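You operate a simulated robot arm through the tools that you are given. There is no shell and no other tool. Be economical: measure what you need, move in short steps, check, and stop when the job is done.

You are at the controls of a simulated robot arm. One attempt, no reset.

## Task
Push the packet door shut. Fetch the rough cartridge and stand it on the table top. Put one of the dryer balls from the table top on top of the orange care card there. Push the meter hatch shut. Take the drawer brush and leave it on the slat shelf. Pull the sink door open. Do these in any order. Set down upright: rough cartridge.

It is judged by the outcome, as a careful person would: the job done as asked, and still so three seconds after it is handed in. It fails if anything else is knocked over, pushed out of place, dropped, spilled or broken.

## Robot
A 7-joint arm with a fingered hand on a trunk, on a base that drives. Base frame: it is fixed to the floor where the robot stands at the start and does not move with it; the origin is under the middle of the robot, x ahead of it, y to its left, z up. Readings come in m, degrees, newtons and seconds.
Its first joint turns from -166.0 to 166.0 degrees. Places, roughly: care card [-1, 0.75, 1]; drawer brush (9x4x7 cm) [0.8, 2.7, 0.2]; dryer ball (7x7x7 cm) [-1.1, 1.1, 0.9]; meter hatch [-0.7, -2.2, 1.4]; packet door [1.2, -0.3, 1.8]; rough cartridge [-1.25, -0.25, 1.25]; sink door [0.7, 1, 0.5]; slat shelf [-0.9, 4.3, 0.4]; table top [-1.1, 0.9, 0.9]. Payload 4.7 kg.
The tool frame sits at the grasp point between the pads (the TCP): z along the fingers, y along the line on which they close. The tips reach 0.036 m beyond it. Largest opening 0.12 m; the body of the gripper starts 0.042 m behind the TCP. The gripper is a hand of 5 fingers: y runs from the thumb to the fingers, the wrist lies at [-0.018, -0.122, -0.21] in the tool frame, and closing takes about 1.5 s.
Orientation is that of the tool frame in the base frame, as a unit quaternion [w, x, y, z]. With the fingers straight down and the wrist toward the robot, the tool's x, y and z point along [0, 1, 0], [1, 0, 0] and [0, 0, -1] of the base frame.

## Interface
- The arm moves only by the tool step_arm. Its arguments are lists of equal length, an entry for each row: "translation": the shift along the base's x, y, z in units of 200 mm (1.0 is 200 mm), a list of three; "rot": the turn, a rotation vector about the base's x, y, z in units of 180 degrees (1.0 is 180 degrees), a list of three. In form: {"translation": [[dx, dy, dz], ...], "rot": [[rx, ry, rz], ...]}. A call has 1 to 10 rows; each row is the pose to reach, as a shift and turn from the pose commanded when the call began. "gripper" is the finger opening in m, from 0 to 0.12, set as the call begins (left out, the last holds). A call with a number of a shift or a turn outside -1 to 1 is refused whole. A row lasts 0.2 s, in which the tool goes at most 0.05 m and 8.6 degrees; a call with a longer step from one row to the next is refused whole, and so is a gripper value outside its range. Where a pose cannot be reached the arm comes as near as it can. A force on the tool above 40 N (or 10 N above the force at the start of the call, whichever is more), or a blocked arm, ends the call early, and 0.2 s more pass. The fingers move at their own pace (about 0.045 m/s each) and stop on an object; they squeeze with about 31 N. The grip force told is the motor's: it shows also when the fingers shut on nothing. Time passes only in rows, and 0.2 s behind the last, so rows that repeat a pose let the fingers close. The reply holds the time, the measured pose of the TCP, the force on the tool along the base axes, the opening and the grip force, in the units named above and with some noise, with the torque about the TCP (base axes, N m) and any sound that the robot's microphone picked up.
- Cameras (640 x 400 px; columns grow to the right, rows downward): "scene" is now at [-0.2385, 0.0587, 1.2538]; the picture's right is [-0.20, -0.98, 0.00], its down [-0.17, 0.03, -0.99] and it looks along [0.97, -0.19, -0.17] (base axes); focal length 214 px, centre (320, 200). "wrist" rides on the gripper at [0.073, -0.091, -0.143] in the tool frame; the picture's right is [-0.80, 0.28, -0.53], its down [-0.53, -0.73, 0.42] and it looks along [-0.27, 0.62, 0.74] (tool axes); focal length 234 px, centre (320, 200). There is no depth. A picture from a camera that has moved, and an enlarged one, comes with that camera's place and axes in the base frame and with its lens.
- snapshot(camera): a new picture of that camera. The clock stands still meanwhile.
- steer(legs): drives the robot by 1 to 6 legs, each [ahead, turn to the left] in m and degrees, along the robot's own axes; the way and the turn of a leg run together, so that a leg with both is an arc; at most 1.5 m and 180 degrees a leg. The arm and the cameras ride along, it lands a little off, and it stops where it bumps. It gives what a move gives.
- curl_fingers(index, middle, ring, little, thumb_bend, thumb_turn): sets how far each is bent, from 0 (flat) to 100 (curled in); at 30 the hand is open as for a grip, at 70 the pads meet at the TCP. One left out holds its place. A second passes; each finger stops where it meets its share of the squeeze, and holds until it gets a number again. A gripper value or a shape takes the hand back. It gives what a move gives, with no picture; readings hold the bend of each and the force on index, middle, ring, little, thumb and palm. thumb_turn goes from beside the hand (0) to across from the fingers (100), as for a grip.
- hand_shape(shape): the hand has 5 fingers and takes this shape, open, in about a second: jaw (thumb against the fingers, like two jaws); tri (thumb and two fingers); tip (a fingertip pinch); poke (one finger out to press); point (the index stretched); flat (the hand flat); cup (the hand cupped); fist (a fist). The gripper value then closes the fingers along that shape, each until it touches; the sizes above hold for jaw. It gives what a move gives, with no picture.
- turn_head(pan, tilt): turns the head with the scene camera to pan (to the left, within 143 degrees either way) and tilt (down, from -29 to 69), counted from straight ahead of the robot. It gives what a move gives.
- enlarge(camera, box): a new picture of the part [left, top, right, bottom] of that camera's present view, enlarged. The clock stands still meanwhile.
- hand_in(): hands the job in; it is judged then, once.

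Work in short steps. Places have to be worked out from the pictures, the camera data and where the tool is seen: move nearer, look again, correct. Check each grasp and each placing, and mend what went wrong. You have 165 turns and 112 pictures in all, those below and enlarged ones among them. Open the gripper and draw the arm clear of the work before you hand the job in, unless the task says otherwise; then end with one line.

The tools are called as name(argument=value, ...) on one line, values as JSON. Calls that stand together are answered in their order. step_arm: Moves the arm, as the interface text tells. Its arguments: {"type":"object","properties":{"translation":{"type":"array"},"rot":{"type":"array"},"gripper":{"type":"number"}},"required":["translation","rot"]} The other tools are called the same way: hand_shape (shape) gives the hand a shape; curl_fingers (index, middle, ring, little, thumb_bend, thumb_turn) moves the fingers one by one; steer (legs) drives the base; turn_head (pan, tilt) turns the head that bears the scene camera; snapshot (camera) takes a picture; enlarge (camera, box) takes an enlarged picture of a part of a camera's view; hand_in () hands the job in.

At the start:

```text
time_s: 0.0
position: [-0.0621, 0.4146, 0.9993]
tcp_rot: [0.0, 0.707, 0.708, 0.0]
wrist_force: [0.1, 0.2, -0.3]
wrist_torque: [0.0, -0.01, 0.0]
finger_gap: 0.1197
gripper_force: 0.1
shape: jaw
bend: [30.0, 30.0, 30.0, 30.0, 30.0, 98.0]
finger forces: [0.1, 0.1, 0.1, 0.0, 0.0, 0.0]
robot x, y, heading: [-0.0005, 0.001, -0.1]
head pan, tilt: [-11.4, 9.8]
```

scene: 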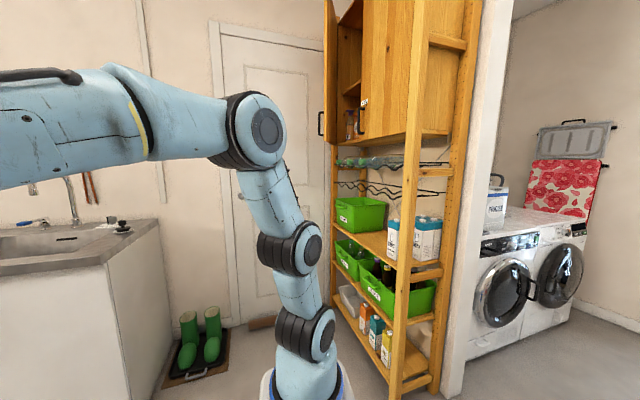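
wrist: 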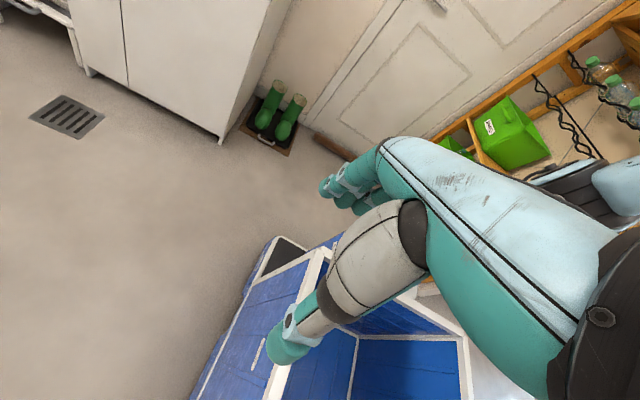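

The first view shows a cabinet with an open door (packet door) at upper centre. I'll look around with the head, starting to the left.

turn_head(pan=60, tilt=20)

snapshot(camera="scene")

turn_head(pan=140, tilt=20)

snapshot(camera="scene")

turn_head(pan=-120, tilt=10)

snapshot(camera="scene")

```text
time_s: 1.4
position: [-0.0631, 0.4145, 1.0006]
tcp_rot: [0.0, 0.707, 0.707, 0.0]
wrist_force: [0.2, 1.0, -0.6]
wrist_torque: [0.02, -0.01, -0.02]
finger_gap: 0.1195
gripper_force: 0.0
shape: jaw
bend: [30.0, 30.0, 30.0, 30.0, 30.0, 98.0]
finger forces: [0.1, 0.0, 0.1, 0.0, 0.0, 0.1]
robot x, y, heading: [0.0036, -0.0001, 0.1]
head pan, tilt: [60.0, 20.0]
```

```text
109 pictures are left
camera scene: at [-0.283, 0.1576, 1.2372], right [0.87, -0.5, 0.0], down [-0.17, -0.3, -0.94], along [0.47, 0.81, -0.34], focal length 214 px, centre (320, 200)
```

scene: 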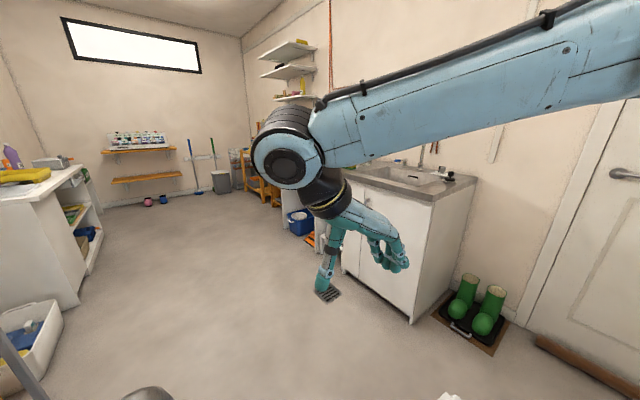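

```text
time_s: 3.0
position: [-0.0636, 0.4141, 1.0001]
tcp_rot: [0.0, 0.707, 0.707, 0.0]
wrist_force: [-0.1, -0.7, 0.3]
wrist_torque: [-0.04, 0.0, 0.0]
finger_gap: 0.1197
gripper_force: 0.1
shape: jaw
bend: [30.0, 30.0, 30.0, 30.0, 30.0, 98.0]
finger forces: [0.1, 0.1, 0.1, 0.0, 0.1, 0.0]
robot x, y, heading: [0.0009, -0.0005, -0.0]
head pan, tilt: [140.0, 20.0]
```

```text
108 pictures are left
camera scene: at [-0.4009, 0.1369, 1.2372], right [0.64, 0.77, 0.0], down [0.26, -0.22, -0.94], along [-0.72, 0.6, -0.34], focal length 214 px, centre (320, 200)
```

scene: 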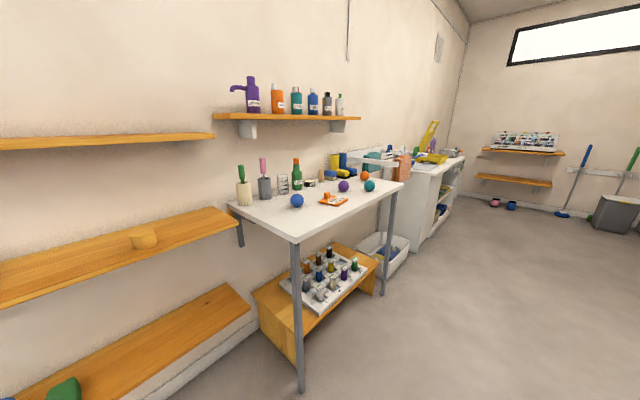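

```text
time_s: 6.6
position: [-0.0617, 0.4146, 0.9997]
tcp_rot: [-0.001, 0.707, 0.707, 0.0]
wrist_force: [0.5, -0.3, 0.6]
wrist_torque: [0.04, 0.02, 0.02]
finger_gap: 0.1197
gripper_force: 0.0
shape: jaw
bend: [30.0, 30.0, 30.0, 30.0, 30.0, 98.0]
finger forces: [0.0, 0.0, 0.0, 0.0, 0.0, 0.0]
robot x, y, heading: [0.0003, -0.0013, 0.1]
head pan, tilt: [-120.0, 10.0]
```

```text
107 pictures are left
camera scene: at [-0.3761, -0.0035, 1.2535], right [-0.87, 0.5, 0.0], down [0.09, 0.15, -0.98], along [-0.49, -0.85, -0.17], focal length 214 px, centre (320, 200)
```

scene: 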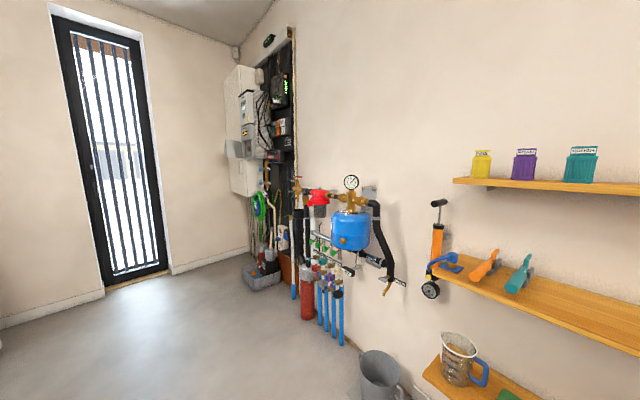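

On the upper wall shelf I see three labelled cartridges. I'll enlarge them, and look back directly too.

turn_head(pan=-143, tilt=10)

snapshot(camera="scene")

enlarge(camera="scene", box=[240, 100, 440, 225])

```text
time_s: 7.5
position: [-0.0626, 0.4138, 1.0007]
tcp_rot: [-0.001, 0.707, 0.707, 0.0]
wrist_force: [0.2, -0.1, 0.2]
wrist_torque: [-0.03, 0.0, -0.01]
finger_gap: 0.1195
gripper_force: 0.0
shape: jaw
bend: [30.0, 30.0, 30.0, 30.0, 30.0, 98.0]
finger forces: [0.0, 0.1, 0.0, 0.0, 0.0, 0.0]
robot x, y, heading: [-0.0007, -0.0028, 0.2]
head pan, tilt: [-143.0, 10.0]
```

```text
106 pictures are left
camera scene: at [-0.4039, 0.021, 1.2535], right [-0.6, 0.8, 0.0], down [0.14, 0.1, -0.98], along [-0.79, -0.59, -0.17], focal length 214 px, centre (320, 200)
```

scene: 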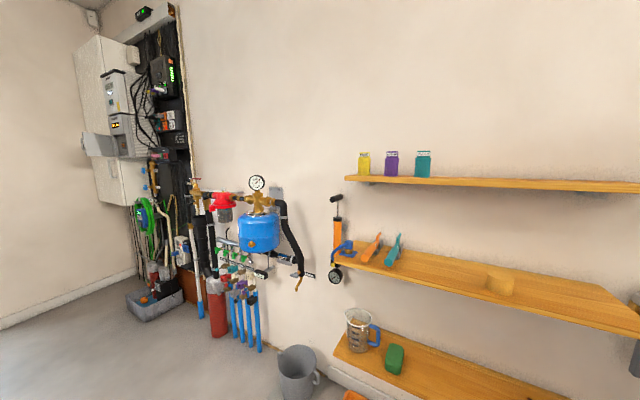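

```text
3.20 times, centred on (340, 162) of scene
camera zoom: at [-0.4039, 0.021, 1.2535], right [-0.6, 0.8, 0.0], down [0.14, 0.1, -0.98], along [-0.79, -0.59, -0.17], focal length 686 px, centre (256, 320)
```

zoom: 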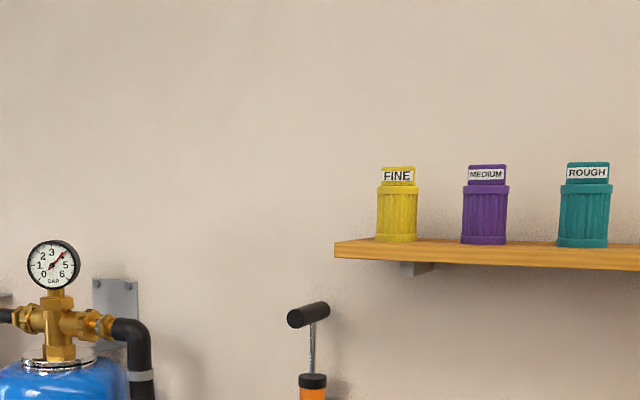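

Rough is the teal one. Now I look at the packet door up ahead and the sink door.

turn_head(pan=-15, tilt=-20)

snapshot(camera="scene")

turn_head(pan=35, tilt=25)

snapshot(camera="scene")

```text
time_s: 9.6
position: [-0.0614, 0.4141, 1.0006]
tcp_rot: [0.0, 0.707, 0.707, 0.0]
wrist_force: [0.5, 0.3, 0.5]
wrist_torque: [0.02, 0.0, 0.0]
finger_gap: 0.1195
gripper_force: 0.1
shape: jaw
bend: [30.0, 30.0, 30.0, 30.0, 30.0, 98.0]
finger forces: [0.0, 0.0, 0.1, 0.1, 0.0, 0.0]
robot x, y, heading: [-0.0025, 0.0001, 0.2]
head pan, tilt: [-15.0, -20.0]
```

```text
104 pictures are left
camera scene: at [-0.2562, 0.0573, 1.2988], right [-0.26, -0.97, 0.0], down [0.33, -0.09, -0.94], along [0.91, -0.24, 0.34], focal length 214 px, centre (320, 200)
```

scene: 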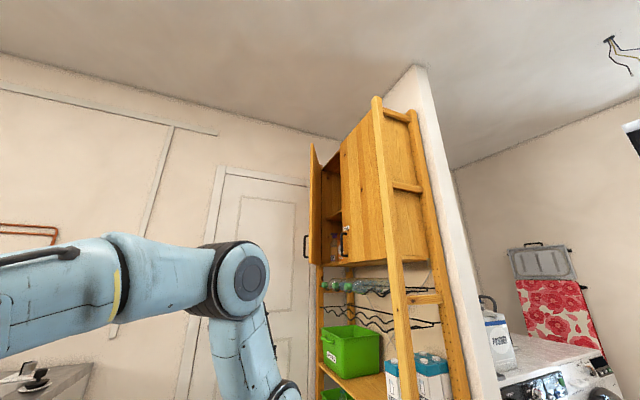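

```text
time_s: 10.7
position: [-0.0613, 0.4157, 0.999]
tcp_rot: [0.0, 0.707, 0.708, 0.0]
wrist_force: [0.6, 0.4, 0.3]
wrist_torque: [-0.01, -0.01, 0.0]
finger_gap: 0.1196
gripper_force: 0.1
shape: jaw
bend: [30.0, 30.0, 30.0, 30.0, 30.0, 98.0]
finger forces: [0.0, 0.0, 0.1, 0.0, 0.0, 0.1]
robot x, y, heading: [0.0019, -0.0004, 0.0]
head pan, tilt: [35.0, 25.0]
```

```text
103 pictures are left
camera scene: at [-0.2541, 0.1298, 1.2292], right [0.57, -0.82, 0.0], down [-0.35, -0.24, -0.91], along [0.74, 0.52, -0.42], focal length 214 px, centre (320, 200)
```

scene: 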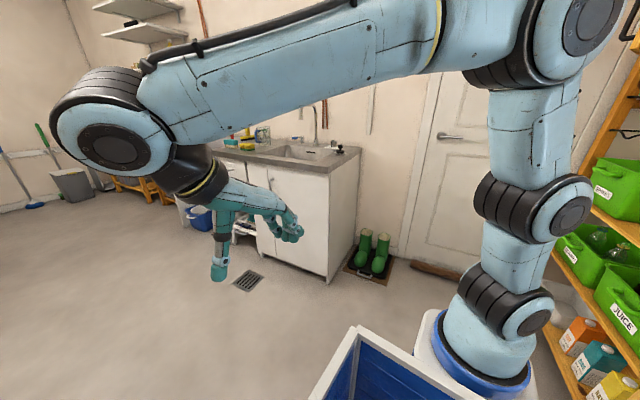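

The packet door is ajar, hinged at its far end. I enlarge both work places for detail.

enlarge(camera="scene", box=[200, 110, 400, 290])

turn_head(pan=-15, tilt=-20)

enlarge(camera="scene", box=[270, 80, 470, 280])

```text
2.22 times, centred on (300, 200) of scene
camera zoom: at [-0.2541, 0.1298, 1.2292], right [0.57, -0.82, 0.0], down [-0.35, -0.24, -0.91], along [0.74, 0.52, -0.42], focal length 477 px, centre (364, 200)
```

zoom: 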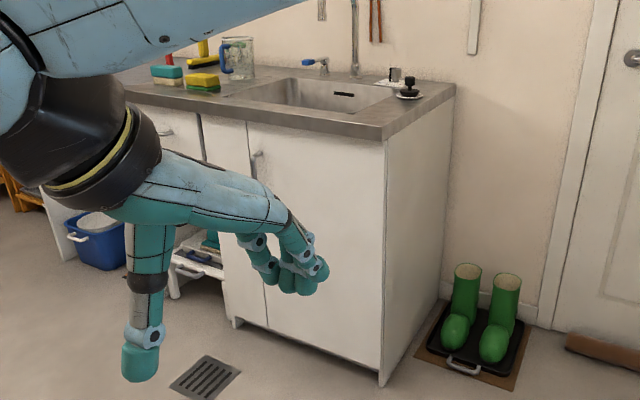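

```text
time_s: 11.9
position: [-0.0626, 0.4141, 0.9987]
tcp_rot: [0.0, 0.707, 0.707, -0.001]
wrist_force: [-0.2, -0.2, -0.4]
wrist_torque: [0.01, -0.01, 0.0]
finger_gap: 0.1195
gripper_force: 0.0
shape: jaw
bend: [30.0, 30.0, 30.0, 30.0, 30.0, 98.0]
finger forces: [0.0, 0.0, 0.1, 0.0, 0.1, 0.0]
robot x, y, heading: [0.0016, 0.0032, 0.2]
head pan, tilt: [-15.0, -20.0]
```

```text
2.00 times, centred on (370, 180) of scene
camera zoom: at [-0.2562, 0.0574, 1.2987], right [-0.26, -0.97, 0.0], down [0.33, -0.09, -0.94], along [0.91, -0.24, 0.34], focal length 429 px, centre (220, 240)
```

zoom: 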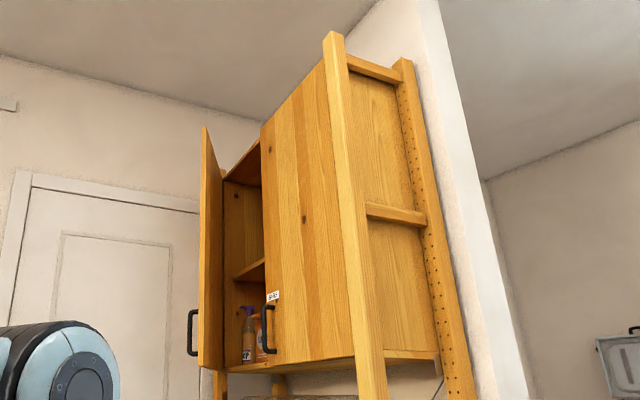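

The packet door's free edge seems near (1.02, -0.23), the hinge near (1.35, -0.37), z 1.37–2.15. I drive a bit closer, keeping left of the rack, and look again.

steer(legs=[[0, 18], [0.45, 0], [0, -18]])

turn_head(pan=-25, tilt=-15)

snapshot(camera="scene")

```text
time_s: 16.6
position: [0.368, 0.5534, 1.0005]
tcp_rot: [-0.001, 0.705, 0.709, 0.0]
wrist_force: [-0.5, -0.1, -0.2]
wrist_torque: [-0.04, -0.01, -0.03]
finger_gap: 0.1196
gripper_force: 0.0
shape: jaw
bend: [30.0, 30.0, 30.0, 30.0, 30.0, 98.0]
finger forces: [0.0, 0.0, 0.1, 0.0, 0.1, 0.0]
robot x, y, heading: [0.4329, 0.1387, 0.3]
head pan, tilt: [-15.0, -20.0]
```

```text
time_s: 17.4
position: [0.3699, 0.5521, 0.9997]
tcp_rot: [0.0, 0.705, 0.71, 0.0]
wrist_force: [0.0, 0.3, -0.9]
wrist_torque: [0.0, -0.02, -0.02]
finger_gap: 0.1195
gripper_force: 0.1
shape: jaw
bend: [30.0, 30.0, 30.0, 30.0, 30.0, 98.0]
finger forces: [0.0, 0.0, 0.0, 0.1, 0.0, 0.0]
robot x, y, heading: [0.4313, 0.1395, 0.3]
head pan, tilt: [-25.0, -15.0]
```

```text
100 pictures are left
camera scene: at [0.1769, 0.1813, 1.292], right [-0.42, -0.91, 0.0], down [0.24, -0.11, -0.97], along [0.88, -0.4, 0.26], focal length 214 px, centre (320, 200)
```

scene: 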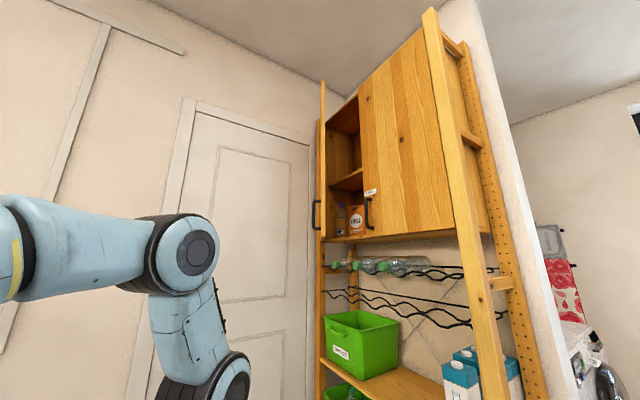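

The door's free edge triangulates near (1.1, -0.26), face plane near y=-0.4. I raise the hand, turning the fingers toward -y in a fist for pushing.

hand_shape(shape="fist")

step_arm(translation=[[0.11, -0.08, 0.12], [0.22, -0.16, 0.24], [0.33, -0.24, 0.36], [0.44, -0.32, 0.48], [0.55, -0.4, 0.6], [0.66, -0.48, 0.72], [0.77, -0.56, 0.84], [0.88, -0.64, 0.96]], rot=[[-0.03, 0, 0], [-0.06, 0, 0], [-0.09, 0, 0], [-0.12, 0, 0], [-0.15, 0, 0], [-0.18, 0, 0], [-0.21, 0, 0], [-0.25, 0, 0]])

step_arm(translation=[[0.1, -0.08, 0.12], [0.2, -0.16, 0.24], [0.3, -0.24, 0.36], [0.4, -0.32, 0.48], [0.5, -0.4, 0.6], [0.6, -0.48, 0.72], [0.7, -0.56, 0.84], [0.8, -0.64, 0.96]], rot=[[-0.03, 0, 0], [-0.06, 0, 0], [-0.09, 0, 0], [-0.12, 0, 0], [-0.15, 0, 0], [-0.18, 0, 0], [-0.21, 0, 0], [-0.25, 0, 0]])

snapshot(camera="scene")

```text
time_s: 18.2
position: [0.3686, 0.5542, 0.9995]
tcp_rot: [0.0, 0.704, 0.71, 0.0]
wrist_force: [-0.6, -0.2, -0.6]
wrist_torque: [-0.01, 0.01, -0.01]
finger_gap: 0.0002
gripper_force: 0.0
shape: fist
bend: [100.0, 100.0, 100.0, 100.0, 85.0, 85.0]
finger forces: [0.1, 0.0, 0.0, 0.0, 0.1, 0.1]
robot x, y, heading: [0.4307, 0.1391, 0.4]
head pan, tilt: [-25.0, -15.0]
```

```text
time_s: 20.1
position: [0.5857, 0.4459, 1.0129]
tcp_rot: [0.253, 0.656, 0.663, -0.258]
wrist_force: [0.0, -0.5, 0.2]
wrist_torque: [0.01, 0.03, -0.04]
finger_gap: 0.1145
gripper_force: 0.2
shape: fist
bend: [100.0, 100.0, 100.0, 100.0, 86.0, 85.0]
finger forces: [0.1, 0.1, 0.0, 0.0, 0.1, 0.0]
out of reach, approached as far as the arm can: row 4, 5, 6, 7, 8
robot x, y, heading: [0.4319, 0.1383, 0.2]
head pan, tilt: [-25.0, -15.0]
```

```text
time_s: 21.9
position: [0.8854, 0.2952, 1.0086]
tcp_rot: [0.497, 0.498, 0.503, -0.501]
wrist_force: [-0.7, -7.3, 2.4]
wrist_torque: [0.22, 0.02, 0.16]
finger_gap: 0.114
gripper_force: 0.2
shape: fist
bend: [100.0, 100.0, 100.0, 100.0, 85.0, 85.0]
finger forces: [0.0, 0.0, 0.0, 0.0, 0.0, 0.1]
out of reach, approached as far as the arm can: row 1, 2, 3, 4, 5, 6, 7, 8
robot x, y, heading: [0.4337, 0.1387, 0.3]
head pan, tilt: [-25.0, -15.0]
```

```text
99 pictures are left
camera scene: at [0.1769, 0.1772, 1.2921], right [-0.42, -0.91, 0.0], down [0.23, -0.11, -0.97], along [0.88, -0.4, 0.26], focal length 214 px, centre (320, 200)
```

scene: 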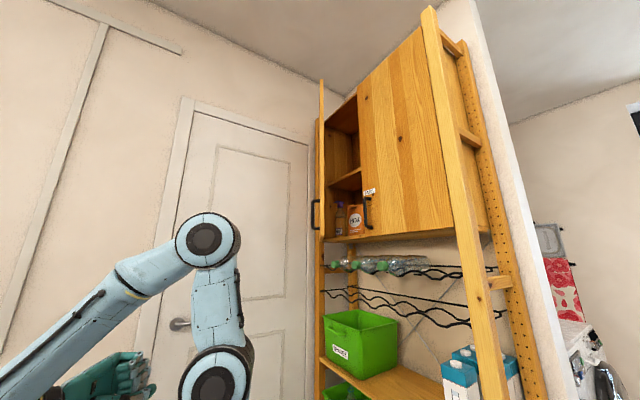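

The arm couldn't raise in that wrist attitude. I undo the turn, and will instead pitch the hand forward (fingers pointing +x) in front of the robot.

step_arm(translation=[[0, 0, 0.05], [0, 0, 0.1], [0, 0, 0.15], [0, 0, 0.2], [0, 0, 0.25], [0, 0, 0.3], [0, 0, 0.3], [0, 0, 0.3], [0, 0, 0.3], [0, 0, 0.3]], rot=[[0.047, 0, 0], [0.094, 0, 0], [0.141, 0, 0], [0.188, 0, 0], [0.235, 0, 0], [0.282, 0, 0], [0.329, 0, 0], [0.376, 0, 0], [0.423, 0, 0], [0.47, 0, 0]])

step_arm(translation=[[0, -0.1, 0.1], [0, -0.2, 0.2], [0, -0.3, 0.3], [0, -0.4, 0.4], [0, -0.5, 0.5], [0, -0.6, 0.6], [0, -0.7, 0.7]], rot=[[0, -0.04, 0], [0, -0.08, 0], [0, -0.12, 0], [0, -0.16, 0], [0, -0.2, 0], [0, -0.24, 0], [0, -0.28, 0]])

```text
time_s: 24.1
position: [0.8879, 0.3073, 1.0734]
tcp_rot: [0.033, 0.704, 0.709, -0.032]
wrist_force: [-0.6, 0.7, -1.2]
wrist_torque: [0.0, 0.02, -0.03]
finger_gap: 0.1142
gripper_force: 0.0
shape: fist
bend: [100.0, 100.0, 100.0, 100.0, 85.0, 85.0]
finger forces: [0.0, 0.0, 0.0, 0.1, 0.1, 0.1]
robot x, y, heading: [0.432, 0.1396, 0.1]
head pan, tilt: [-25.0, -15.0]
```

```text
time_s: 25.6
position: [0.9104, 0.1755, 1.2147]
tcp_rot: [0.333, 0.652, 0.626, 0.27]
wrist_force: [-0.2, -0.2, 0.4]
wrist_torque: [0.02, 0.05, 0.0]
finger_gap: 0.114
gripper_force: 0.1
shape: fist
bend: [100.0, 100.0, 100.0, 100.0, 85.0, 85.0]
finger forces: [0.0, 0.1, 0.0, 0.1, 0.1, 0.0]
out of reach, approached as far as the arm can: row 6, 7
robot x, y, heading: [0.4342, 0.1366, 0.3]
head pan, tilt: [-25.0, -15.0]
```

The hand is now pitched about 50° up; elbow folding seems the limit, so I extend up and outward while finishing the pitch.

step_arm(translation=[[0.05, -0.03, 0.12], [0.1, -0.06, 0.24], [0.15, -0.09, 0.36], [0.2, -0.12, 0.48], [0.25, -0.15, 0.6], [0.3, -0.18, 0.72], [0.35, -0.2, 0.84], [0.4, -0.2, 0.95]], rot=[[0, -0.03, 0], [0, -0.06, 0], [0, -0.09, 0], [0, -0.12, 0], [0, -0.15, 0], [0, -0.18, 0], [0, -0.2, 0], [0, -0.22, 0]])

snapshot(camera="scene")

```text
time_s: 27.4
position: [0.9881, 0.1417, 1.4068]
tcp_rot: [0.525, 0.522, 0.476, 0.475]
wrist_force: [-1.0, -1.9, 0.5]
wrist_torque: [-0.01, 0.07, 0.12]
finger_gap: 0.1142
gripper_force: 0.1
shape: fist
bend: [100.0, 100.0, 100.0, 100.0, 85.0, 85.0]
finger forces: [0.0, 0.1, 0.0, 0.0, 0.0, 0.0]
out of reach, approached as far as the arm can: row 7, 8
robot x, y, heading: [0.4363, 0.1416, 0.5]
head pan, tilt: [-25.0, -15.0]
```

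```text
98 pictures are left
camera scene: at [0.1766, 0.1815, 1.2919], right [-0.42, -0.91, 0.0], down [0.24, -0.11, -0.97], along [0.88, -0.4, 0.26], focal length 214 px, centre (320, 200)
```

scene: 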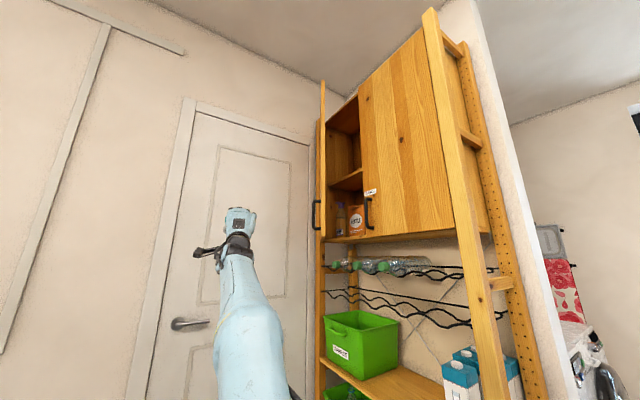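

The hand points forward at z 1.41, left of the door. I raise to z≈1.6 and forward to x≈1.12.

step_arm(translation=[[0.08, 0, 0.12], [0.16, 0, 0.24], [0.24, 0, 0.36], [0.32, 0, 0.48], [0.4, 0, 0.6], [0.48, 0, 0.72], [0.56, 0, 0.84], [0.64, 0, 0.96]], rot=[[0, 0, 0], [0, 0, 0], [0, 0, 0], [0, 0, 0], [0, 0, 0], [0, 0, 0], [0, 0, 0], [0, 0, 0]])

snapshot(camera="scene")

```text
time_s: 29.2
position: [1.118, 0.1402, 1.5969]
tcp_rot: [0.525, 0.52, 0.478, 0.474]
wrist_force: [-0.7, -0.6, 0.2]
wrist_torque: [0.0, 0.05, -0.02]
finger_gap: 0.1144
gripper_force: 0.0
shape: fist
bend: [100.0, 100.0, 100.0, 100.0, 85.0, 85.0]
finger forces: [0.0, 0.0, 0.0, 0.0, 0.1, 0.0]
robot x, y, heading: [0.4337, 0.1399, 0.5]
head pan, tilt: [-25.0, -15.0]
```

```text
97 pictures are left
camera scene: at [0.1768, 0.1811, 1.292], right [-0.42, -0.91, 0.0], down [0.24, -0.11, -0.97], along [0.88, -0.4, 0.26], focal length 214 px, centre (320, 200)
```

scene: 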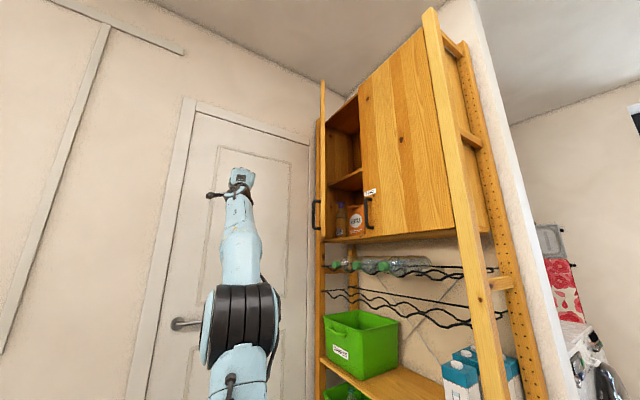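

Reachable now. I yaw the hand about 35° to the right so that the wrist stays away from the cabinet front, and come nearer in y.

step_arm(translation=[[0.0, -0.12, 0.04], [0.0, -0.24, 0.08], [0.0, -0.36, 0.12], [0.0, -0.48, 0.16], [0.0, -0.6, 0.2], [0.0, -0.72, 0.25], [0.0, -0.84, 0.25], [0.0, -0.96, 0.25]], rot=[[0, 0, -0.025], [0, 0, -0.05], [0, 0, -0.075], [0, 0, -0.1], [0, 0, -0.125], [0, 0, -0.15], [0, 0, -0.175], [0, 0, -0.2]])

snapshot(camera="scene")

```text
time_s: 31.1
position: [1.1179, -0.0502, 1.6468]
tcp_rot: [0.646, 0.644, 0.292, 0.288]
wrist_force: [-0.1, 0.0, -0.5]
wrist_torque: [0.05, -0.01, -0.02]
finger_gap: 0.1144
gripper_force: 0.1
shape: fist
bend: [100.0, 100.0, 100.0, 100.0, 85.0, 85.0]
finger forces: [0.1, 0.1, 0.1, 0.0, 0.0, 0.0]
robot x, y, heading: [0.4314, 0.1452, 0.2]
head pan, tilt: [-25.0, -15.0]
```

```text
96 pictures are left
camera scene: at [0.1769, 0.1811, 1.292], right [-0.42, -0.91, 0.0], down [0.24, -0.11, -0.97], along [0.88, -0.4, 0.26], focal length 214 px, centre (320, 200)
```

scene: 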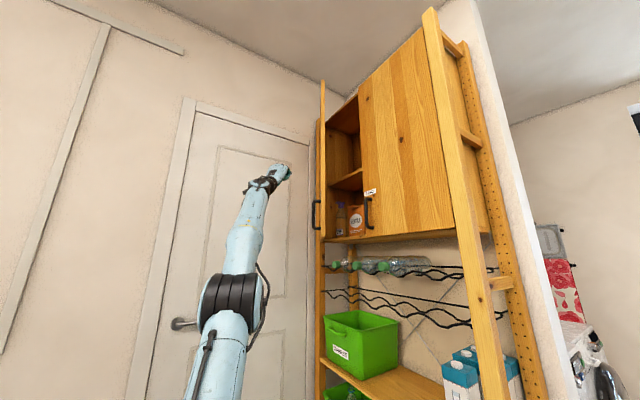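

Clear approach. I push slowly toward -y.

step_arm(translation=[[0.03, -0.1, 0], [0.06, -0.2, 0], [0.1, -0.3, 0], [0.15, -0.4, 0], [0.15, -0.5, 0], [0.15, -0.6, 0], [0.15, -0.7, 0], [0.15, -0.8, 0], [0.15, -0.9, 0], [0.15, -1.0, 0]], rot=[[0, 0, 0], [0, 0, 0], [0, 0, 0], [0, 0, 0], [0, 0, 0], [0, 0, 0], [0, 0, 0], [0, 0, 0], [0, 0, 0], [0, 0, 0]])

snapshot(camera="scene")

```text
time_s: 33.2
position: [1.1469, -0.2508, 1.647]
tcp_rot: [0.646, 0.643, 0.293, 0.288]
wrist_force: [0.0, 0.2, 0.0]
wrist_torque: [0.01, 0.04, 0.02]
finger_gap: 0.1144
gripper_force: 0.1
shape: fist
bend: [100.0, 100.0, 100.0, 100.0, 85.0, 85.0]
finger forces: [0.0, 0.0, 0.1, 0.0, 0.0, 0.0]
robot x, y, heading: [0.4359, 0.1399, 0.5]
head pan, tilt: [-25.0, -15.0]
```

```text
95 pictures are left
camera scene: at [0.1769, 0.1811, 1.292], right [-0.42, -0.91, 0.0], down [0.24, -0.11, -0.97], along [0.88, -0.4, 0.26], focal length 214 px, centre (320, 200)
```

scene: 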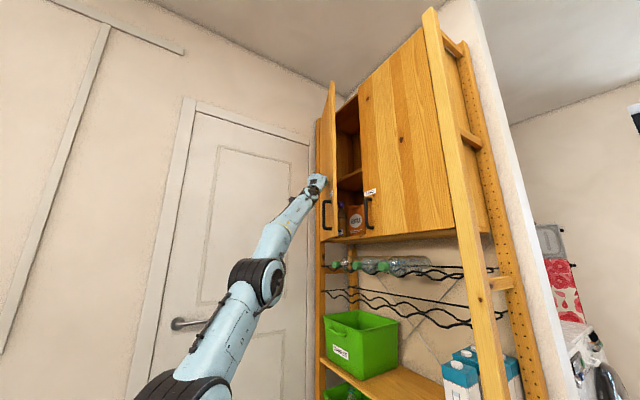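

The door is swinging. I keep pushing.

step_arm(translation=[[-0.02, -0.08, 0], [-0.04, -0.16, 0], [-0.06, -0.24, 0], [-0.08, -0.32, 0], [-0.1, -0.4, 0], [-0.12, -0.48, 0], [-0.14, -0.56, 0], [-0.16, -0.64, 0], [-0.18, -0.72, 0], [-0.2, -0.8, 0]], rot=[[0, 0, 0], [0, 0, 0], [0, 0, 0], [0, 0, 0], [0, 0, 0], [0, 0, 0], [0, 0, 0], [0, 0, 0], [0, 0, 0], [0, 0, 0]])

snapshot(camera="scene")

```text
time_s: 35.4
position: [1.1104, -0.3899, 1.6572]
tcp_rot: [0.65, 0.635, 0.297, 0.293]
wrist_force: [0.2, 21.8, -4.0]
wrist_torque: [-0.12, -0.28, -1.18]
finger_gap: 0.114
gripper_force: 0.1
shape: fist
bend: [100.0, 100.0, 100.0, 100.0, 85.0, 85.0]
finger forces: [0.0, 0.0, 0.8, 20.5, 0.0, 0.0]
robot x, y, heading: [0.4345, 0.1383, 0.3]
head pan, tilt: [-25.0, -15.0]
stopped in row 10: the force on the tool passed its limit at 53 N (the readings are from after the stop); the commanded pose is now the measured one
```

```text
94 pictures are left
camera scene: at [0.1769, 0.1811, 1.292], right [-0.41, -0.91, 0.0], down [0.24, -0.11, -0.97], along [0.88, -0.4, 0.26], focal length 214 px, centre (320, 200)
```

scene: 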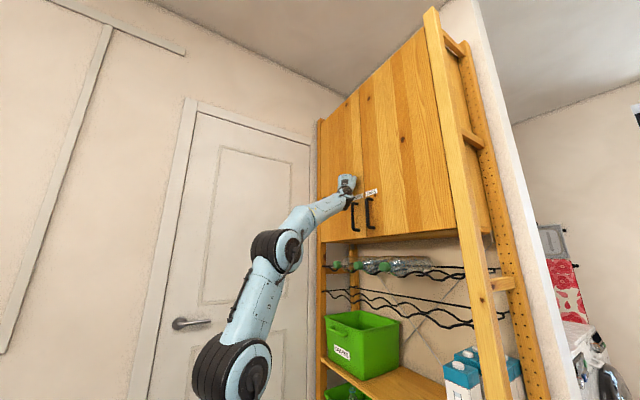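

The door is against its frame. I retreat the way I came and view the sink.

step_arm(translation=[[0.02, 0.15, 0], [0.02, 0.35, 0], [0.02, 0.55, 0], [0.02, 0.75, 0], [0.02, 0.95, 0]], rot=[[0, 0, 0], [0, 0, 0], [0, 0, 0.03], [0, 0, 0.06], [0, 0, 0.09]])

enlarge(camera="scene", box=[260, 60, 480, 260])

turn_head(pan=70, tilt=35)

snapshot(camera="scene")

```text
time_s: 36.6
position: [1.1155, -0.2048, 1.6528]
tcp_rot: [0.6, 0.59, 0.383, 0.381]
wrist_force: [0.4, -1.2, 0.2]
wrist_torque: [-0.01, -0.03, 0.04]
finger_gap: 0.1142
gripper_force: 0.0
shape: fist
bend: [100.0, 100.0, 100.0, 100.0, 85.0, 85.0]
finger forces: [0.0, 0.0, 0.0, 0.0, 0.0, 0.0]
robot x, y, heading: [0.4322, 0.1396, 0.7]
head pan, tilt: [-25.0, -15.0]
```

```text
2.00 times, centred on (370, 160) of scene
camera zoom: at [0.1769, 0.1801, 1.292], right [-0.42, -0.91, 0.0], down [0.24, -0.11, -0.97], along [0.88, -0.4, 0.26], focal length 429 px, centre (220, 280)
```

zoom: 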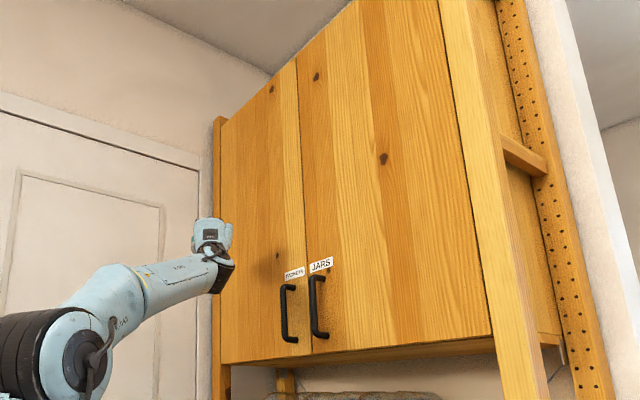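

```text
time_s: 38.3
position: [1.1145, -0.206, 1.6519]
tcp_rot: [0.601, 0.591, 0.382, 0.379]
wrist_force: [0.2, -0.8, 0.6]
wrist_torque: [-0.02, 0.01, 0.01]
finger_gap: 0.1142
gripper_force: 0.0
shape: fist
bend: [100.0, 100.0, 100.0, 100.0, 85.0, 85.0]
finger forces: [0.0, 0.0, 0.1, 0.1, 0.1, 0.0]
robot x, y, heading: [0.433, 0.136, 0.5]
head pan, tilt: [70.0, 35.0]
```

```text
92 pictures are left
camera scene: at [0.1331, 0.2967, 1.2134], right [0.94, -0.33, 0.0], down [-0.19, -0.54, -0.82], along [0.27, 0.77, -0.57], focal length 214 px, centre (320, 200)
```

scene: 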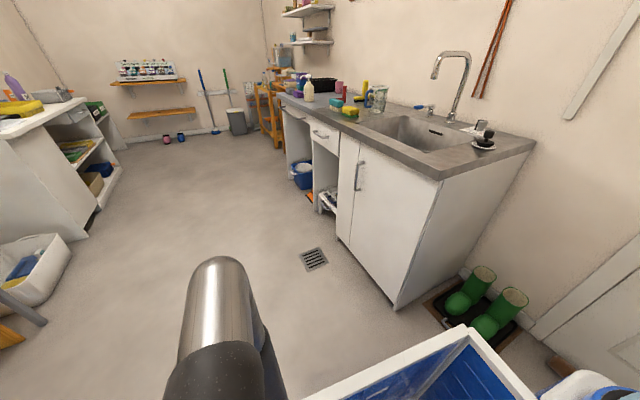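

Packet door is shut flush. Now enlarge the sink front.

enlarge(camera="scene", box=[280, 80, 480, 310])

```text
1.74 times, centred on (380, 195) of scene
camera zoom: at [0.1331, 0.2967, 1.2134], right [0.94, -0.33, 0.0], down [-0.19, -0.54, -0.82], along [0.27, 0.77, -0.57], focal length 373 px, centre (216, 209)
```

zoom: 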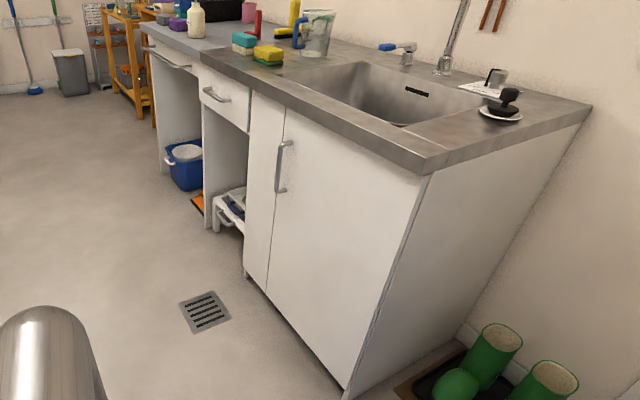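

The sink handle is a vertical bar at about (0.67, 1.21, 0.57–0.73), hinge on the near side (y≈0.78). First I fold the arm to a compact pose and then reverse away.

step_arm(translation=[[-0.1, 0.1, -0.1], [-0.2, 0.2, -0.2], [-0.3, 0.3, -0.3], [-0.4, 0.4, -0.4], [-0.5, 0.5, -0.5], [-0.6, 0.6, -0.6], [-0.7, 0.7, -0.7], [-0.75, 0.85, -0.85], [-0.75, 1.0, -1.0]], rot=[[0, 0.0, 0.02], [0, 0.0, 0.04], [0, 0, 0.06], [0, 0, 0.08], [0, 0, 0.1], [0, 0, 0.1], [0, 0, 0.1], [0, 0, 0.1], [0, 0, 0.1]])

step_arm(translation=[[0.0, 0.07, -0.1], [0.0, 0.14, -0.2], [0, 0.21, -0.3], [0, 0.28, -0.4], [0, 0.35, -0.5], [0, 0.42, -0.6], [0, 0.5, -0.7], [0, 0.55, -0.85], [0, 0.6, -1.0]], rot=[[0, 0.03, 0], [0, 0.06, 0], [0, 0.09, 0], [0, 0.12, 0], [0, 0.15, 0], [0, 0.18, 0], [0, 0.21, 0], [0, 0.23, 0], [0, 0.25, 0]])

step_arm(translation=[[-0.1, 0, -0.1], [-0.2, 0, -0.2], [-0.3, 0, -0.3], [-0.4, 0, -0.4], [-0.4, 0, -0.5], [-0.4, 0, -0.6]], rot=[[0, 0.03, 0], [0, 0.06, 0], [0, 0.09, 0], [0, 0.12, 0], [0, 0.15, 0], [0, 0.18, 0]])

```text
time_s: 40.3
position: [0.9646, -0.0029, 1.453]
tcp_rot: [0.533, 0.524, 0.47, 0.47]
wrist_force: [0.7, -0.7, -0.6]
wrist_torque: [-0.02, -0.04, 0.06]
finger_gap: 0.1143
gripper_force: 0.0
shape: fist
bend: [100.0, 100.0, 100.0, 100.0, 85.0, 85.0]
finger forces: [0.1, 0.0, 0.0, 0.0, 0.1, 0.0]
robot x, y, heading: [0.4348, 0.14, 0.7]
head pan, tilt: [70.0, 35.0]
```

```text
time_s: 42.3
position: [0.9636, 0.1149, 1.2539]
tcp_rot: [0.313, 0.663, 0.638, 0.234]
wrist_force: [0.3, 0.1, 0.1]
wrist_torque: [0.01, -0.01, 0.04]
finger_gap: 0.1141
gripper_force: 0.1
shape: fist
bend: [100.0, 100.0, 100.0, 100.0, 85.0, 85.0]
finger forces: [0.0, 0.0, 0.0, 0.0, 0.1, 0.0]
robot x, y, heading: [0.4357, 0.1387, 0.6]
head pan, tilt: [70.0, 35.0]
```

```text
time_s: 43.7
position: [0.8849, 0.1099, 1.1337]
tcp_rot: [0.123, 0.709, 0.693, 0.037]
wrist_force: [1.7, 7.6, -0.3]
wrist_torque: [-0.53, 0.15, -0.15]
finger_gap: 0.1143
gripper_force: 0.1
shape: fist
bend: [100.0, 100.0, 100.0, 100.0, 85.0, 85.0]
finger forces: [0.1, 0.0, 0.0, 0.1, 0.0, 0.0]
robot x, y, heading: [0.4351, 0.1398, 0.5]
head pan, tilt: [70.0, 35.0]
```

The arm is compact. Now drive to about (-0.2, 1.35), facing the sink.

steer(legs=[[-0.63, 0], [0, 90], [1.18, 0], [0, -90]])

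turn_head(pan=0, tilt=25)

snapshot(camera="scene")

```text
time_s: 60.5
position: [0.3116, 1.2774, 1.1329]
tcp_rot: [0.123, 0.725, 0.677, 0.036]
wrist_force: [0.2, -0.1, -0.4]
wrist_torque: [-0.01, 0.02, 0.0]
finger_gap: 0.1142
gripper_force: 0.1
shape: fist
bend: [100.0, 100.0, 100.0, 100.0, 85.0, 85.0]
finger forces: [0.0, 0.0, 0.0, 0.0, 0.0, 0.0]
robot x, y, heading: [-0.1404, 1.3327, -3.4]
head pan, tilt: [70.0, 35.0]
```

```text
time_s: 61.9
position: [0.3111, 1.278, 1.1339]
tcp_rot: [0.123, 0.725, 0.677, 0.036]
wrist_force: [0.2, 0.5, -0.3]
wrist_torque: [0.02, -0.02, -0.01]
finger_gap: 0.1142
gripper_force: 0.0
shape: fist
bend: [100.0, 100.0, 100.0, 100.0, 85.0, 85.0]
finger forces: [0.0, 0.0, 0.0, 0.0, 0.0, 0.0]
robot x, y, heading: [-0.1378, 1.3302, -3.4]
head pan, tilt: [0.0, 25.0]
```

```text
90 pictures are left
camera scene: at [-0.3702, 1.4228, 1.2291], right [-0.06, -1.0, 0.0], down [-0.42, 0.02, -0.91], along [0.9, -0.05, -0.42], focal length 214 px, centre (320, 200)
```

scene: 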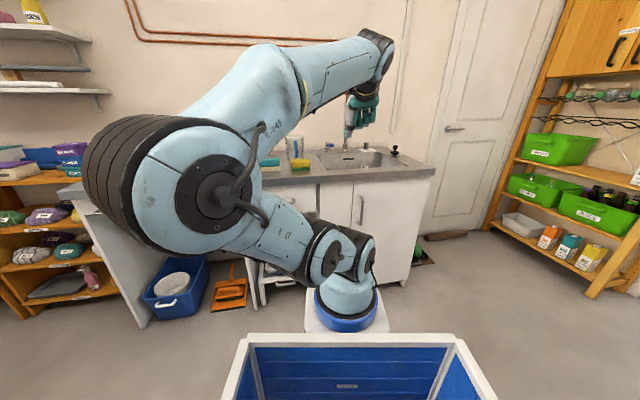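

Zoom in on the handle to refine its location.

enlarge(camera="scene", box=[310, 140, 450, 300])

```text
2.50 times, centred on (380, 220) of scene
camera zoom: at [-0.3702, 1.4228, 1.2291], right [-0.06, -1.0, 0.0], down [-0.42, 0.02, -0.91], along [0.9, -0.05, -0.42], focal length 536 px, centre (170, 150)
```

zoom: 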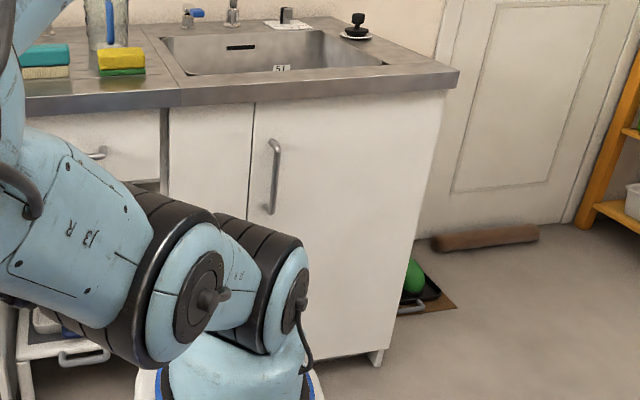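

Handle centre ≈ (0.635, 1.145, 0.69), vertical span 0.60–0.78. I open the jaw and turn the hand so the fingers point forward-down with the closing line horizontal (y).

hand_shape(shape="jaw")

step_arm(translation=[[0.04, -0.04, -0.1], [0.08, -0.08, -0.2], [0.12, -0.12, -0.3], [0.16, -0.16, -0.4], [0.2, -0.2, -0.5], [0.24, -0.24, -0.6], [0.26, -0.26, -0.7], [0.28, -0.28, -0.8]], rot=[[-0.015, -0.0075, 0.029], [-0.03, -0.015, 0.058], [-0.045, -0.0225, 0.087], [-0.06, -0.03, 0.116], [-0.075, -0.0375, 0.145], [-0.09, -0.045, 0.174], [-0.105, -0.0525, 0.203], [-0.119, -0.06, 0.232]])

step_arm(translation=[[0.06, -0.04, -0.1], [0.12, -0.08, -0.2], [0.18, -0.12, -0.3], [0.24, -0.16, -0.4], [0.3, -0.2, -0.5], [0.36, -0.24, -0.6], [0.42, -0.28, -0.7], [0.5, -0.32, -0.8], [0.6, -0.35, -0.9]], rot=[[-0.015, -0.0075, 0.029], [-0.03, -0.015, 0.058], [-0.045, -0.0225, 0.087], [-0.06, -0.03, 0.116], [-0.075, -0.0375, 0.145], [-0.09, -0.045, 0.174], [-0.105, -0.0525, 0.203], [-0.119, -0.06, 0.232], [-0.119, -0.06, 0.232]])

snapshot(camera="scene")

snapshot(camera="wrist")

```text
time_s: 62.8
position: [0.3109, 1.2772, 1.1341]
tcp_rot: [0.123, 0.725, 0.677, 0.035]
wrist_force: [0.7, 0.7, 0.3]
wrist_torque: [0.0, 0.01, 0.03]
finger_gap: 0.1198
gripper_force: 0.0
shape: jaw
bend: [30.0, 30.0, 30.0, 30.0, 30.0, 97.0]
finger forces: [0.1, 0.0, 0.0, 0.0, 0.1, 0.0]
robot x, y, heading: [-0.1361, 1.3303, -3.3]
head pan, tilt: [0.0, 25.0]
```

```text
time_s: 64.6
position: [0.3674, 1.2215, 0.9728]
tcp_rot: [0.294, 0.395, 0.87, 0.019]
wrist_force: [-0.3, -0.5, 0.3]
wrist_torque: [-0.01, 0.02, 0.0]
finger_gap: 0.1195
gripper_force: 0.1
shape: jaw
bend: [30.0, 30.0, 30.0, 30.0, 30.0, 97.0]
finger forces: [0.0, 0.0, 0.0, 0.0, 0.0, 0.0]
robot x, y, heading: [-0.143, 1.3315, -3.3]
head pan, tilt: [0.0, 25.0]
```

```text
time_s: 66.6
position: [0.4876, 1.1508, 0.7928]
tcp_rot: [0.413, -0.002, 0.911, 0.0]
wrist_force: [-0.8, 0.1, -0.4]
wrist_torque: [-0.01, -0.03, -0.01]
finger_gap: 0.1196
gripper_force: 0.2
shape: jaw
bend: [30.0, 30.0, 30.0, 30.0, 30.0, 97.0]
finger forces: [0.0, 0.1, 0.0, 0.1, 0.0, 0.0]
robot x, y, heading: [-0.1338, 1.3339, -3.3]
head pan, tilt: [0.0, 25.0]
```

```text
88 pictures are left
camera scene: at [-0.3703, 1.4227, 1.2291], right [-0.06, -1.0, 0.0], down [-0.42, 0.02, -0.91], along [0.9, -0.05, -0.42], focal length 214 px, centre (320, 200)
```

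scene: 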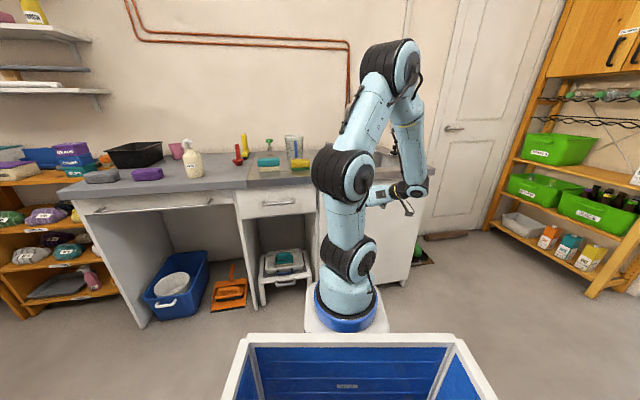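

```text
87 pictures are left
camera wrist: at [0.3333, 1.0587, 0.8344], right [0.13, 0.28, 0.95], down [0.67, -0.73, 0.12], along [0.73, 0.62, -0.29], focal length 234 px, centre (320, 200)
```

wrist: 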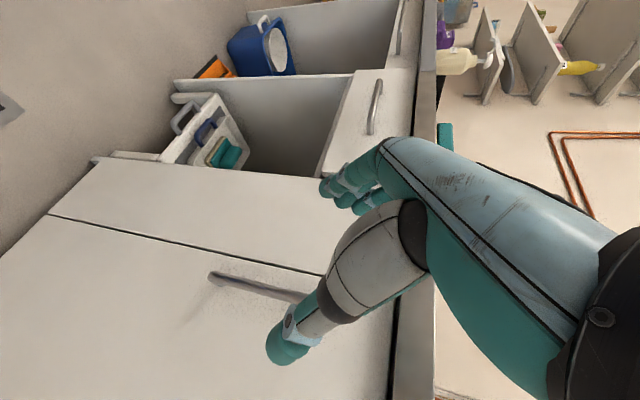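

The wrist view confirms the bar at y≈1.145. I advance along the finger direction so that the bar lies between thumb and fingers.

step_arm(translation=[[0.1, -0.005, -0.08], [0.2, -0.01, -0.16], [0.3, -0.02, -0.24], [0.4, -0.02, -0.32], [0.5, -0.02, -0.4], [0.6, -0.02, -0.47], [0.68, -0.02, -0.53]], rot=[[0, 0, 0], [0, 0, 0], [0, 0, 0], [0, 0, 0], [0, 0, 0], [0, 0, 0], [0, 0, 0]])

snapshot(camera="wrist")

```text
time_s: 68.2
position: [0.615, 1.1483, 0.6875]
tcp_rot: [0.41, -0.002, 0.912, 0.002]
wrist_force: [-22.9, -2.1, 0.6]
wrist_torque: [0.07, -0.15, 1.71]
finger_gap: 0.1196
gripper_force: 0.1
shape: jaw
bend: [30.0, 30.0, 29.0, 30.0, 30.0, 98.0]
finger forces: [0.1, 0.0, 24.9, 1.3, 0.0, 0.1]
robot x, y, heading: [-0.1383, 1.3304, -3.5]
head pan, tilt: [0.0, 25.0]
stopped in row 7: the force on the tool passed its limit at 47 N (the readings are from after the stop); the commanded pose is now the measured one
```

```text
86 pictures are left
camera wrist: at [0.4607, 1.0558, 0.7291], right [0.14, 0.28, 0.95], down [0.67, -0.73, 0.11], along [0.73, 0.62, -0.29], focal length 234 px, centre (320, 200)
```

wrist: 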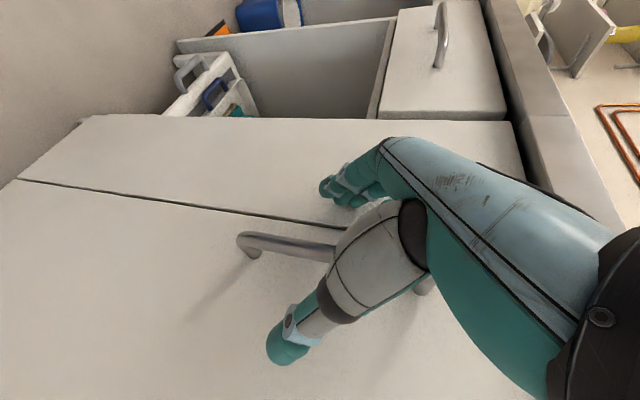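

The finger tips touch the door, with the bar between thumb and fingers. I back off 1 cm and close.

step_arm(translation=[[-0.05, 0, 0], [-0.05, 0, 0], [-0.05, 0, 0], [-0.05, 0, 0], [-0.05, 0, 0], [-0.05, 0, 0], [-0.05, 0, 0], [-0.05, 0, 0]], rot=[[0, 0, 0], [0, 0, 0], [0, 0, 0], [0, 0, 0], [0, 0, 0], [0, 0, 0], [0, 0, 0], [0, 0, 0]], gripper=0.0)

snapshot(camera="wrist")

```text
time_s: 70.0
position: [0.6079, 1.1453, 0.6885]
tcp_rot: [0.411, -0.001, 0.912, 0.001]
wrist_force: [-1.1, -4.7, -1.1]
wrist_torque: [-0.04, 0.07, -0.12]
finger_gap: 0.0079
gripper_force: 30.7
shape: jaw
bend: [69.0, 69.0, 55.0, 36.0, 74.0, 100.0]
finger forces: [14.6, 7.7, 0.1, 0.0, 26.3, 0.0]
robot x, y, heading: [-0.1362, 1.335, -3.4]
head pan, tilt: [0.0, 25.0]
```

```text
85 pictures are left
camera wrist: at [0.4522, 1.0548, 0.73], right [0.14, 0.28, 0.95], down [0.67, -0.73, 0.12], along [0.73, 0.62, -0.29], focal length 234 px, centre (320, 200)
```

wrist: 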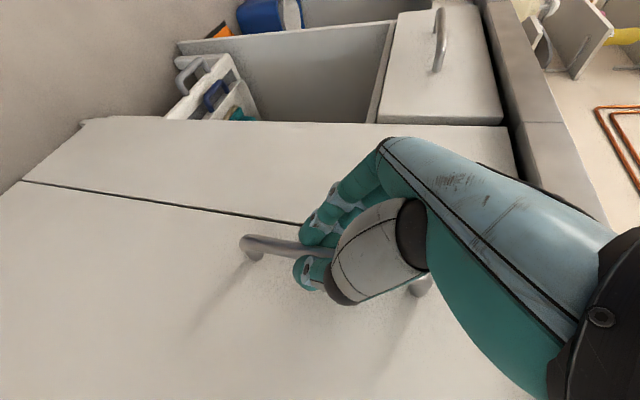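

Bar gripped. I pull along an arc about the hinge at ≈(0.67, 0.78), yawing with the door to 30°.

step_arm(translation=[[-0.16, -0.025, 0], [-0.315, -0.065, 0], [-0.465, -0.115, 0], [-0.61, -0.18, 0], [-0.75, -0.255, 0], [-0.885, -0.345, 0]], rot=[[0, 0, 0.028], [0, 0, 0.056], [0, 0, 0.083], [0, 0, 0.111], [0, 0, 0.139], [0, 0, 0.167]])

snapshot(camera="scene")

```text
time_s: 71.4
position: [0.4321, 1.0807, 0.6891]
tcp_rot: [0.396, -0.239, 0.88, 0.108]
wrist_force: [0.1, -0.1, -0.4]
wrist_torque: [-0.01, 0.04, 0.0]
finger_gap: 0.0052
gripper_force: 31.0
shape: jaw
bend: [72.0, 71.0, 70.0, 55.0, 74.0, 100.0]
finger forces: [0.0, 0.0, 0.0, 0.1, 0.0, 0.1]
robot x, y, heading: [-0.1404, 1.3341, -3.2]
head pan, tilt: [0.0, 25.0]
```

```text
84 pictures are left
camera scene: at [-0.3704, 1.4227, 1.2292], right [-0.06, -1.0, 0.0], down [-0.42, 0.02, -0.91], along [0.9, -0.05, -0.42], focal length 214 px, centre (320, 200)
```

scene: 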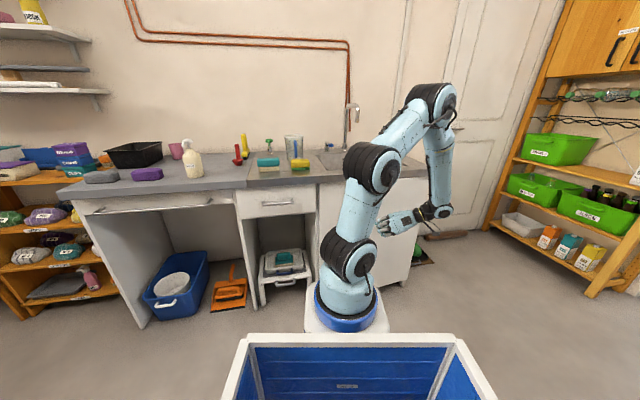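

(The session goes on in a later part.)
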